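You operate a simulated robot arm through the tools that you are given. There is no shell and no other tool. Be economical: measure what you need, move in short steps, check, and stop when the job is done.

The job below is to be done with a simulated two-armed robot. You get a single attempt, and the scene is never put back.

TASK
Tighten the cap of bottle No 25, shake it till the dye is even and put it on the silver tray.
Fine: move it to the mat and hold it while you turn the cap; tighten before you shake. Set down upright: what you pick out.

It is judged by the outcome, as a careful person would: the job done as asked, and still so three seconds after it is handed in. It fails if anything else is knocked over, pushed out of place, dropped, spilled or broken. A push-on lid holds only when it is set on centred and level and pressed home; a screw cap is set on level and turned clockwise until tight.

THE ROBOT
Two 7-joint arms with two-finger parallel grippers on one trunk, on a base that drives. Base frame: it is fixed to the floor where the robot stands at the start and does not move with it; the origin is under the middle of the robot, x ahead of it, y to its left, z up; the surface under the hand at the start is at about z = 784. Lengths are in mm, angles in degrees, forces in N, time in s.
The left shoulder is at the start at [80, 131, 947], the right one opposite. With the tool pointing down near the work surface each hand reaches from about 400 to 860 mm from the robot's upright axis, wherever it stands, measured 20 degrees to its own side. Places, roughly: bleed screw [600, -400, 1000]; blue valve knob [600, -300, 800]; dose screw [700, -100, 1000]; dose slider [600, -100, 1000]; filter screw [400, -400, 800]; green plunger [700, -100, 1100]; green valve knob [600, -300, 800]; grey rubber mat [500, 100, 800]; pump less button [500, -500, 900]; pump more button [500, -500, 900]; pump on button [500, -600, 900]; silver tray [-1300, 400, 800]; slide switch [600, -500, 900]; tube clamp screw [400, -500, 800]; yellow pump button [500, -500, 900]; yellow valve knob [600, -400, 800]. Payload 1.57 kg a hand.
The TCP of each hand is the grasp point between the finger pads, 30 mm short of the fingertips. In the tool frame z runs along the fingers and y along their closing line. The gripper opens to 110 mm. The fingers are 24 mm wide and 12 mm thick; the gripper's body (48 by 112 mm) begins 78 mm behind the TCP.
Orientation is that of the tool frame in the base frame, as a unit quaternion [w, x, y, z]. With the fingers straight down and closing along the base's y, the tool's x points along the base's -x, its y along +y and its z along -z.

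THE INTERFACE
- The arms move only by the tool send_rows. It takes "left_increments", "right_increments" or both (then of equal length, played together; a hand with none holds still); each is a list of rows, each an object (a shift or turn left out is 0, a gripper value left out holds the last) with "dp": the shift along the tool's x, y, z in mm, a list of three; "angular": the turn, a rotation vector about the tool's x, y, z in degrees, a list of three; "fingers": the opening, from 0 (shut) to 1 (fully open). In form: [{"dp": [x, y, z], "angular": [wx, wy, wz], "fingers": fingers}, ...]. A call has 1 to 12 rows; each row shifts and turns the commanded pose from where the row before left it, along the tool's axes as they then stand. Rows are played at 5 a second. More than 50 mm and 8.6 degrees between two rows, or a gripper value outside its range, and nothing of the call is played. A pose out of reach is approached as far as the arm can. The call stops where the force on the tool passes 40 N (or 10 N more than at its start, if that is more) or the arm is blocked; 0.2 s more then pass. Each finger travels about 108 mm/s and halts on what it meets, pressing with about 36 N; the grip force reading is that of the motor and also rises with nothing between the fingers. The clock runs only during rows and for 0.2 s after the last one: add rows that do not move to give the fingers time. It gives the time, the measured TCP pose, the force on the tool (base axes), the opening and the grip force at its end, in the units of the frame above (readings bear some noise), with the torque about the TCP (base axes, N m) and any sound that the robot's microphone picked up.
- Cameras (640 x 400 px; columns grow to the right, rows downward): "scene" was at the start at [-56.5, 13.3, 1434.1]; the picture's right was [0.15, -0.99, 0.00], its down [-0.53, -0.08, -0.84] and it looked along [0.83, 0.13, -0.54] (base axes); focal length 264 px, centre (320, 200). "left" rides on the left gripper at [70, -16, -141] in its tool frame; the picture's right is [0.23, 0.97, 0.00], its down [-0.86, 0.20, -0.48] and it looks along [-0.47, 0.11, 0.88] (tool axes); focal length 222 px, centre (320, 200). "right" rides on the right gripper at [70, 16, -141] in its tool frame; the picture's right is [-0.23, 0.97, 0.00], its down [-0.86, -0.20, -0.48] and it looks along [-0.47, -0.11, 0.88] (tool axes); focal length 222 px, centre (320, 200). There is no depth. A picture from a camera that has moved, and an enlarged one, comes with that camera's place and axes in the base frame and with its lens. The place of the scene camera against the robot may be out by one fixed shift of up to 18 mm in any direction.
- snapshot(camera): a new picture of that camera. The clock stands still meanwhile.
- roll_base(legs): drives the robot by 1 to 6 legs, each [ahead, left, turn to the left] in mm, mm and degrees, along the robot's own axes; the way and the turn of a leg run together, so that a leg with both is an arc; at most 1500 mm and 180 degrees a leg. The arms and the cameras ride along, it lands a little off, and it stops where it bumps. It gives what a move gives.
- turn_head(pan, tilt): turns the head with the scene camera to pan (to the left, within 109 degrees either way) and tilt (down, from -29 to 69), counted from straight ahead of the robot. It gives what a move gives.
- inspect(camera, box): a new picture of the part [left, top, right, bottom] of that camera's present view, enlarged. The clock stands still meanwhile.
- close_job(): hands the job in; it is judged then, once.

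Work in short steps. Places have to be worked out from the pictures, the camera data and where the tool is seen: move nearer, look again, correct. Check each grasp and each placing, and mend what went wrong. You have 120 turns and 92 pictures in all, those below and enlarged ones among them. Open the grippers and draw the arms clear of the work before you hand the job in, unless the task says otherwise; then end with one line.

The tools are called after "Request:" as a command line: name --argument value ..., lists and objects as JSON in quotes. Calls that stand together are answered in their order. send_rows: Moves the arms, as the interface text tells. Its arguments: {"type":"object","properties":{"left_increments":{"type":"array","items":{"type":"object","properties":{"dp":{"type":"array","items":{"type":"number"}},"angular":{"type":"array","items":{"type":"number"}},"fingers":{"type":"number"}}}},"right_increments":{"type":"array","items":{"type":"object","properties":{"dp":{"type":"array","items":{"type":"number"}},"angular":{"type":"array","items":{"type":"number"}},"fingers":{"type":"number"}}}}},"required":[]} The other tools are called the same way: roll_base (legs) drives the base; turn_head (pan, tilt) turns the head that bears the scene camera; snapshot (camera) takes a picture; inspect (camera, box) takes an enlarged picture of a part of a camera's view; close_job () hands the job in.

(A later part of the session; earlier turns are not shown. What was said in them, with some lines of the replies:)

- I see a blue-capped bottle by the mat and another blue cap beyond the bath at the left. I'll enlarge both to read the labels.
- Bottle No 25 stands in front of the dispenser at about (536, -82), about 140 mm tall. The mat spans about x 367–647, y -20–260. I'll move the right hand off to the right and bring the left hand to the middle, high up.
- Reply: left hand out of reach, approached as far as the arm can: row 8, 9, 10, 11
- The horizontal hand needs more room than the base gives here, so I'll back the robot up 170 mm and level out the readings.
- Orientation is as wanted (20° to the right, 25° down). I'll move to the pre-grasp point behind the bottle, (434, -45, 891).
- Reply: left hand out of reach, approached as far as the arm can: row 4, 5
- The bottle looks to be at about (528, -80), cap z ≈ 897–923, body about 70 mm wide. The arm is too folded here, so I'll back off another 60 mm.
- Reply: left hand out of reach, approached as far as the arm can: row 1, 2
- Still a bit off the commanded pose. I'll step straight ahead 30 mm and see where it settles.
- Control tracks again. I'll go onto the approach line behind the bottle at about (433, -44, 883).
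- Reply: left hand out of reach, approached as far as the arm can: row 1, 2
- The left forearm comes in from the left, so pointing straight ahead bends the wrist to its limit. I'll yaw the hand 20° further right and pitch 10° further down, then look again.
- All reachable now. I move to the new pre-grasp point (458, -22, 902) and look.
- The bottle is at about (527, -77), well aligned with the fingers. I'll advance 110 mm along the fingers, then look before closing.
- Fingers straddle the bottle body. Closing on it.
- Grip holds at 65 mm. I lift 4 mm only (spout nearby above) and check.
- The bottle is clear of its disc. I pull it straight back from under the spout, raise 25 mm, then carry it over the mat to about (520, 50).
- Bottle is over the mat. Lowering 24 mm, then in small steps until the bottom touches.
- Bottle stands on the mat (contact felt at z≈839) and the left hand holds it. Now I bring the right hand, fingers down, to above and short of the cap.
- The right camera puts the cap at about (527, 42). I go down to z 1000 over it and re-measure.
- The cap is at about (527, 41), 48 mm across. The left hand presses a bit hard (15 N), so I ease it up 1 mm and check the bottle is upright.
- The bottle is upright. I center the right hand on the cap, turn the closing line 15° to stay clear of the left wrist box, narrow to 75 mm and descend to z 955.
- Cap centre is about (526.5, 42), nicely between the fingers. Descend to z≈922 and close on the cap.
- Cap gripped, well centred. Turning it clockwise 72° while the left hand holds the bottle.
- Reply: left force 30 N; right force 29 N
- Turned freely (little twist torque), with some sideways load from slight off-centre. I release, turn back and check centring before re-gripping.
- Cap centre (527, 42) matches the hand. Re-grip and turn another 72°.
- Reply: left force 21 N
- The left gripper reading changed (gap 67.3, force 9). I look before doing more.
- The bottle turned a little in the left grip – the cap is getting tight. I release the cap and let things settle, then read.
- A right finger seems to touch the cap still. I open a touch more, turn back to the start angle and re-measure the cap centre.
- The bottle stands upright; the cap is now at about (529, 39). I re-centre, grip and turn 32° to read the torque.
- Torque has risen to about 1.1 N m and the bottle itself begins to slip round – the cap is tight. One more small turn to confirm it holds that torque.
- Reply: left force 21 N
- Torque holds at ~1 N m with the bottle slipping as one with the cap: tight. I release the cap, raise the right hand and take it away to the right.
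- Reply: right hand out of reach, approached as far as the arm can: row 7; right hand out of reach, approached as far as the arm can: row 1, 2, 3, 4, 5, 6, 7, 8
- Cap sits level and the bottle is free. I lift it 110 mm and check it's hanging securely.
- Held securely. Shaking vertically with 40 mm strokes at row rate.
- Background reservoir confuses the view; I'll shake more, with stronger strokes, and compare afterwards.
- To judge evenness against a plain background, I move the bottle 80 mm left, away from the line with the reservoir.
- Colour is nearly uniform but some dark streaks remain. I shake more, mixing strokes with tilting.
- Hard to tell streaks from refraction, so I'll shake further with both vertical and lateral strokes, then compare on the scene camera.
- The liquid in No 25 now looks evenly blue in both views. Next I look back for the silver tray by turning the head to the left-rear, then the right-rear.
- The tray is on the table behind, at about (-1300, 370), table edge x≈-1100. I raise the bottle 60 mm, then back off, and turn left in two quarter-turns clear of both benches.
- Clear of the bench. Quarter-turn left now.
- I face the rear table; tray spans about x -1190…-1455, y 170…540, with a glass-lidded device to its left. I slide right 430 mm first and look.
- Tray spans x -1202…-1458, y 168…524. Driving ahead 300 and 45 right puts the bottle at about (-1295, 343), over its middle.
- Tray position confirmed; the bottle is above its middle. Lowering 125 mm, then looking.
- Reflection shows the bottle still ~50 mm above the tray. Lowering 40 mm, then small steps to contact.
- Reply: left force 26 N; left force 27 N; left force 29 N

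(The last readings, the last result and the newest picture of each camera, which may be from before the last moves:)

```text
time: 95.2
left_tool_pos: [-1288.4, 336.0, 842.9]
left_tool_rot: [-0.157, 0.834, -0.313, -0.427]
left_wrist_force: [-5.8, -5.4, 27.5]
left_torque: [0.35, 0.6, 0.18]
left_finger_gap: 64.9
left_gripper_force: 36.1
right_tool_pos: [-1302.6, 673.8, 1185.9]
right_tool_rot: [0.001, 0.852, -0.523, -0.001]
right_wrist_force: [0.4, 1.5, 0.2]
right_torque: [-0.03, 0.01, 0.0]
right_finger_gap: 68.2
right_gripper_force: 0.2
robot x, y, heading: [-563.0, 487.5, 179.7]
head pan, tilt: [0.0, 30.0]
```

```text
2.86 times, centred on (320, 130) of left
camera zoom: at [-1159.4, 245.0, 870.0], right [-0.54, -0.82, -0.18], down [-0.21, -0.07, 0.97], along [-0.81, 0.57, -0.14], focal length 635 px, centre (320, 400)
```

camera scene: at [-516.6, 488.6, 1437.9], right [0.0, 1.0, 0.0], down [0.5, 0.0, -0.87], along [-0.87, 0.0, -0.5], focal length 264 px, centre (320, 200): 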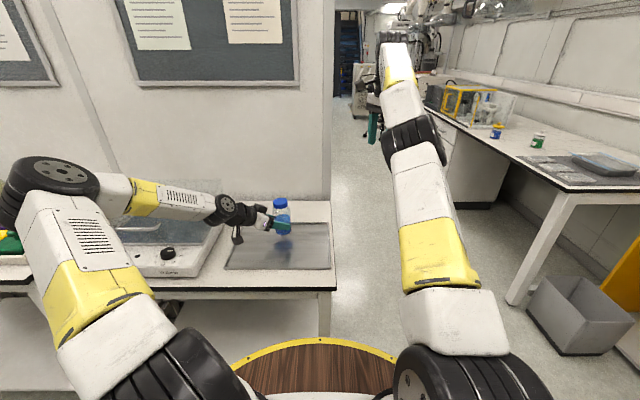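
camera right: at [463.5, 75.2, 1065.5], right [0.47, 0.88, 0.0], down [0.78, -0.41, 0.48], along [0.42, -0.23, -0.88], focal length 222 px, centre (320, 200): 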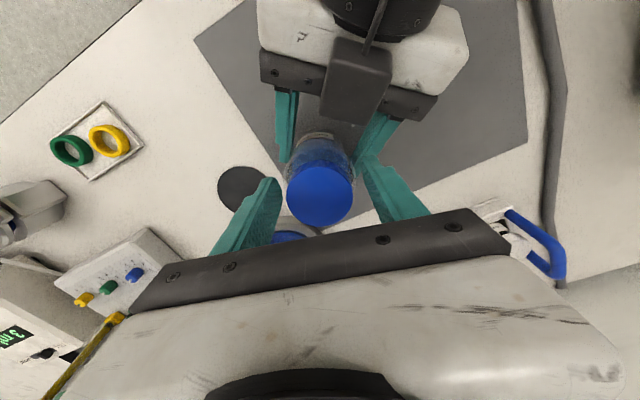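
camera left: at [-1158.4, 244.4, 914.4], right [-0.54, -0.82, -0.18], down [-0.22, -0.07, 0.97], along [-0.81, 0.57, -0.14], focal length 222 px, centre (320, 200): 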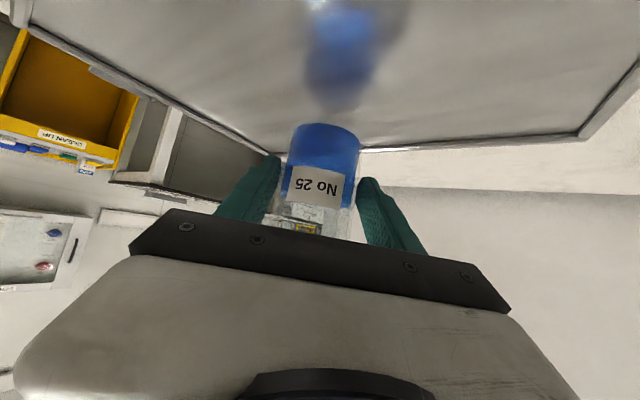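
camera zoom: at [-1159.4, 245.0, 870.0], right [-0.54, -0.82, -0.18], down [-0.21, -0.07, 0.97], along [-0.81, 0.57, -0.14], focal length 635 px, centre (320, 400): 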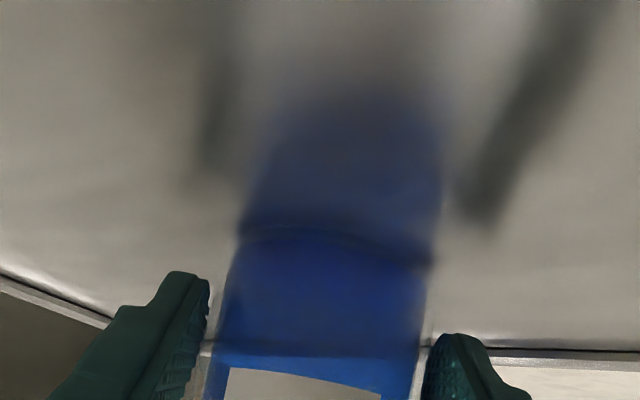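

Already in firm contact (27 N up), bottle seated on the tray. I ease the press off by 2 mm before opening.

Request:
send_rows --left_increments '[{"dp": [-1.6, 0, -1.2]}, {"dp": [0, 0, 0]}]'

Request:
inspect --camera "scene" --box '[210, 170, 350, 280]'

```text
time: 95.8
left_tool_pos: [-1286.1, 336.3, 843.8]
left_tool_rot: [-0.159, 0.834, -0.314, -0.425]
left_wrist_force: [-4.9, -3.7, 15.1]
left_torque: [0.38, 0.85, 0.3]
left_finger_gap: 64.7
left_gripper_force: 36.1
right_tool_pos: [-1302.8, 673.2, 1185.1]
right_tool_rot: [0.0, 0.852, -0.523, 0.0]
right_wrist_force: [0.1, 0.9, 0.4]
right_torque: [0.01, -0.01, 0.0]
right_finger_gap: 68.3
right_gripper_force: 0.1
robot x, y, heading: [-563.3, 493.1, 179.8]
head pan, tilt: [0.0, 30.0]
```

```text
3.64 times, centred on (280, 225) of scene
camera zoom: at [-516.1, 488.5, 1437.9], right [0.0, 1.0, 0.0], down [0.5, 0.0, -0.87], along [-0.87, 0.0, -0.5], focal length 958 px, centre (466, 109)
```

zoom: 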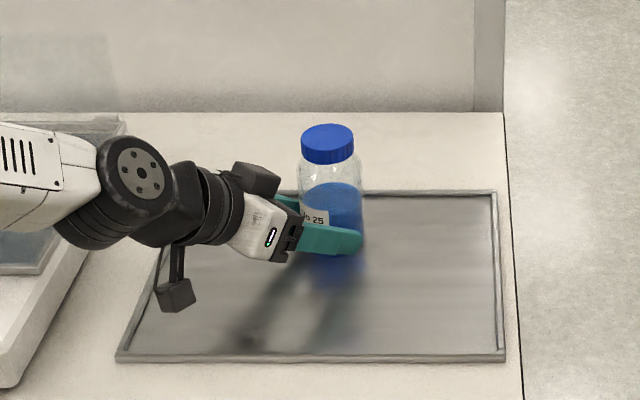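

The bottle looks upright on the tray. One more millimetre of relief, then open gently.

Request:
send_rows --left_increments '[{"dp": [-0.8, 0, -0.6]}, {"dp": [0, 0, 0]}, {"fingers": 0.62}, {"fingers": 0.72}, {"fingers": 0.85}, {"dp": [0, 0, 0]}]'

Request:
inspect --camera "scene" --box '[210, 170, 350, 280]'

Request:
snapshot --camera "left"

```text
time: 97.2
left_tool_pos: [-1287.7, 335.3, 844.7]
left_tool_rot: [-0.159, 0.834, -0.314, -0.424]
left_wrist_force: [0.3, 0.0, -0.1]
left_torque: [-0.02, 0.0, 0.01]
left_finger_gap: 93.2
left_gripper_force: 0.0
right_tool_pos: [-1304.5, 673.4, 1185.8]
right_tool_rot: [0.001, 0.852, -0.523, 0.001]
right_wrist_force: [-0.2, -0.9, 0.6]
right_torque: [-0.01, 0.02, -0.04]
right_finger_gap: 68.1
right_gripper_force: 0.1
robot x, y, heading: [-563.0, 490.2, 179.9]
head pan, tilt: [0.0, 30.0]
```

```text
3.64 times, centred on (280, 225) of scene
camera zoom: at [-516.5, 488.6, 1437.9], right [0.0, 1.0, 0.0], down [0.5, 0.0, -0.87], along [-0.87, 0.0, -0.5], focal length 958 px, centre (466, 109)
```

zoom: 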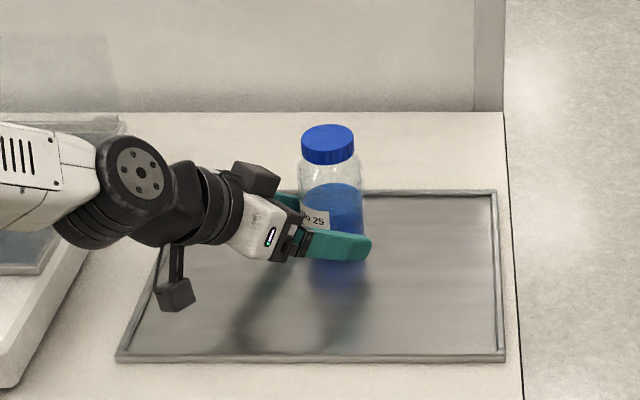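

```text
30 pictures are left
camera left: at [-1158.9, 245.1, 871.0], right [-0.54, -0.82, -0.18], down [-0.22, -0.07, 0.97], along [-0.81, 0.57, -0.14], focal length 222 px, centre (320, 200)
```

left: 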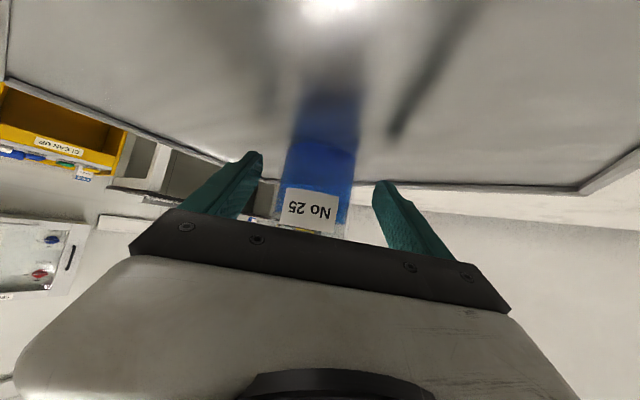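

Released and standing upright, fingers clear on both sides. I back the hand straight out along the fingers (upward and back).

Request:
send_rows --left_increments '[{"dp": [0, 0, -25], "fingers": 0.9}, {"dp": [0, 0, -35]}, {"dp": [0, 0, -40]}, {"dp": [0, 0, -40]}, {"dp": [-20, 0, -20]}, {"dp": [0, 0, 0]}]'

Request:
inspect --camera "scene" --box '[210, 170, 350, 280]'

```text
time: 98.6
left_tool_pos: [-1198.1, 256.5, 951.7]
left_tool_rot: [-0.159, 0.834, -0.313, -0.425]
left_wrist_force: [0.7, 0.0, -0.8]
left_torque: [0.03, -0.02, -0.01]
left_finger_gap: 99.0
left_gripper_force: 0.1
right_tool_pos: [-1304.8, 674.0, 1184.6]
right_tool_rot: [0.0, 0.852, -0.523, 0.0]
right_wrist_force: [-0.7, 0.7, -0.3]
right_torque: [0.03, -0.02, 0.01]
right_finger_gap: 68.4
right_gripper_force: 0.0
robot x, y, heading: [-559.2, 489.4, 180.0]
head pan, tilt: [0.0, 30.0]
```

```text
3.64 times, centred on (280, 225) of scene
camera zoom: at [-516.5, 488.6, 1437.9], right [0.0, 1.0, 0.0], down [0.5, 0.0, -0.87], along [-0.87, 0.0, -0.5], focal length 958 px, centre (466, 109)
```

zoom: 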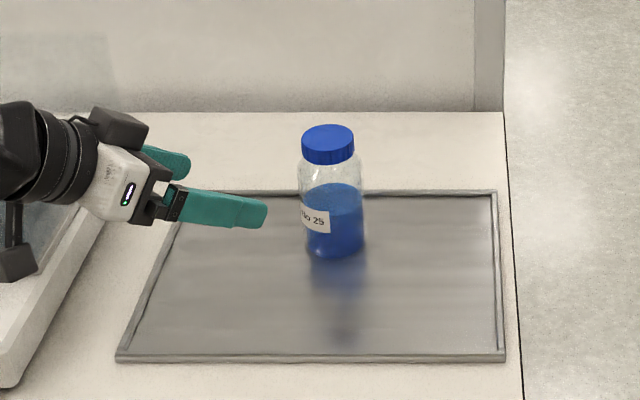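

The bottle stands upright on the tray. A close look at the dye and cap to be sure.

Request:
inspect --camera "scene" --box '[265, 190, 305, 235]'

Request:
snapshot --camera "left"

```text
8.89 times, centred on (285, 212) of scene
camera zoom: at [-516.5, 488.6, 1437.9], right [0.0, 1.0, 0.0], down [0.5, 0.0, -0.87], along [-0.87, 0.0, -0.5], focal length 2342 px, centre (631, 89)
```

zoom: 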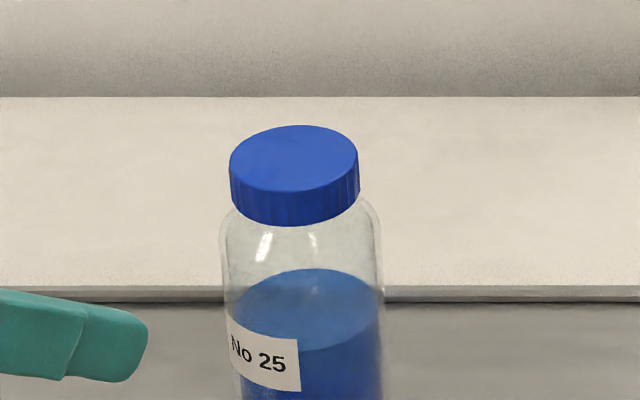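

```text
27 pictures are left
camera left: at [-1069.4, 166.7, 979.4], right [-0.54, -0.82, -0.18], down [-0.22, -0.07, 0.97], along [-0.81, 0.57, -0.14], focal length 222 px, centre (320, 200)
```

left: 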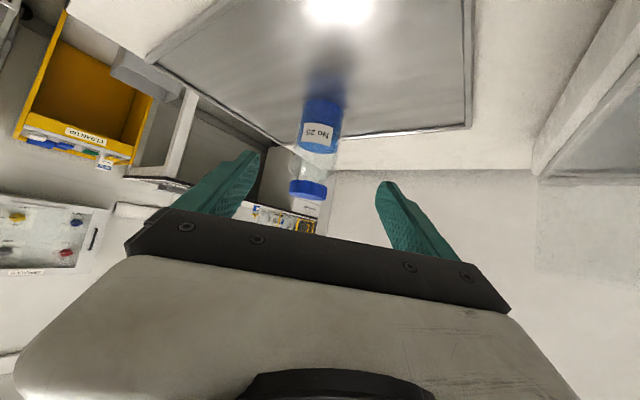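

One enlarged side view of the liquid to confirm it is even.

Request:
inspect --camera "left" --box '[280, 80, 360, 210]'

```text
3.08 times, centred on (320, 145) of left
camera zoom: at [-1069.4, 166.7, 979.4], right [-0.54, -0.82, -0.18], down [-0.22, -0.07, 0.97], along [-0.81, 0.57, -0.14], focal length 684 px, centre (320, 369)
```

zoom: 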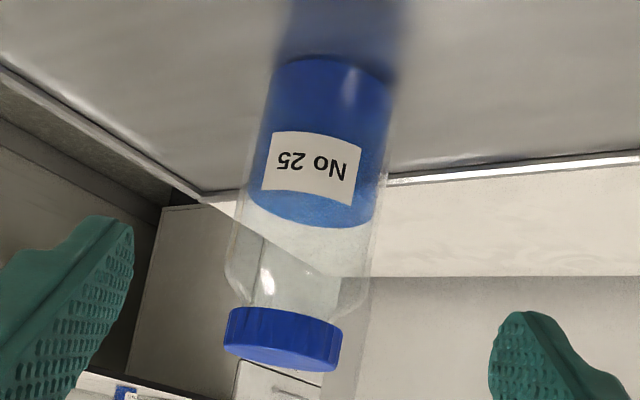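

The dye is even, cap level, bottle upright. I raise the left hand, open the right gripper and back away before handing in.

Request:
send_rows --left_increments '[{"dp": [-20, 0, -30], "fingers": 1}, {"dp": [-20, 0, -30]}, {"dp": [0, 0, 0]}]' --right_increments '[{"fingers": 1}, {"dp": [0, 0, 0]}, {"dp": [0, 0, 0]}]'

Request:
roll_base --legs '[[-200, 0, 0]]'

Request:
snapshot --camera "scene"

```text
time: 99.4
left_tool_pos: [-1180.2, 240.5, 1020.5]
left_tool_rot: [-0.159, 0.835, -0.314, -0.424]
left_wrist_force: [0.5, 0.4, 0.6]
left_torque: [0.0, 0.01, -0.01]
left_finger_gap: 109.9
left_gripper_force: 0.1
right_tool_pos: [-1304.5, 674.4, 1186.6]
right_tool_rot: [0.0, 0.852, -0.523, 0.0]
right_wrist_force: [0.3, 0.2, 0.4]
right_torque: [0.0, -0.02, -0.02]
right_finger_gap: 109.9
right_gripper_force: 0.0
robot x, y, heading: [-558.4, 493.2, 179.9]
head pan, tilt: [0.0, 30.0]
```

```text
time: 101.0
left_tool_pos: [-980.9, 238.2, 1020.3]
left_tool_rot: [-0.158, 0.835, -0.313, -0.425]
left_wrist_force: [-0.4, -0.1, 0.6]
left_torque: [0.0, 0.0, -0.03]
left_finger_gap: 109.9
left_gripper_force: 0.1
right_tool_pos: [-1106.3, 671.6, 1185.4]
right_tool_rot: [0.0, 0.853, -0.522, 0.001]
right_wrist_force: [0.5, -0.8, 0.4]
right_torque: [-0.01, 0.0, -0.02]
right_finger_gap: 110.0
right_gripper_force: 0.0
robot x, y, heading: [-360.2, 490.7, -179.8]
head pan, tilt: [0.0, 30.0]
```

```text
25 pictures are left
camera scene: at [-318.1, 488.6, 1437.9], right [0.0, 1.0, 0.0], down [0.5, 0.0, -0.87], along [-0.87, 0.0, -0.5], focal length 264 px, centre (320, 200)
```

scene: 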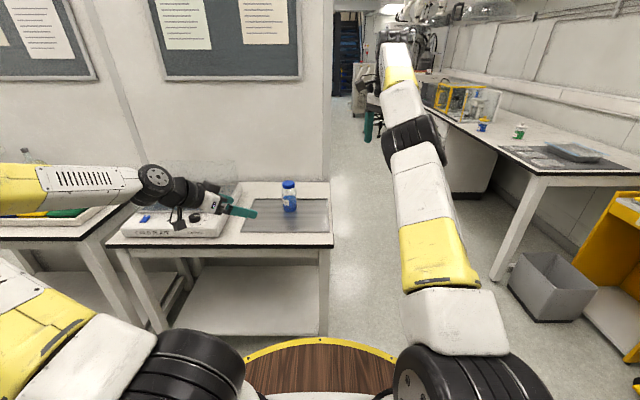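

The bottle stands on the tray, both hands are open and clear. Handing in.

Request:
close_job

```text
The job is handed in.
```

Bottle No 25 is standing upright on the silver tray: I tightened its cap on the mat (about 1 N m), then shook it until the dye looked even; nothing was seen knocked over or spilled.
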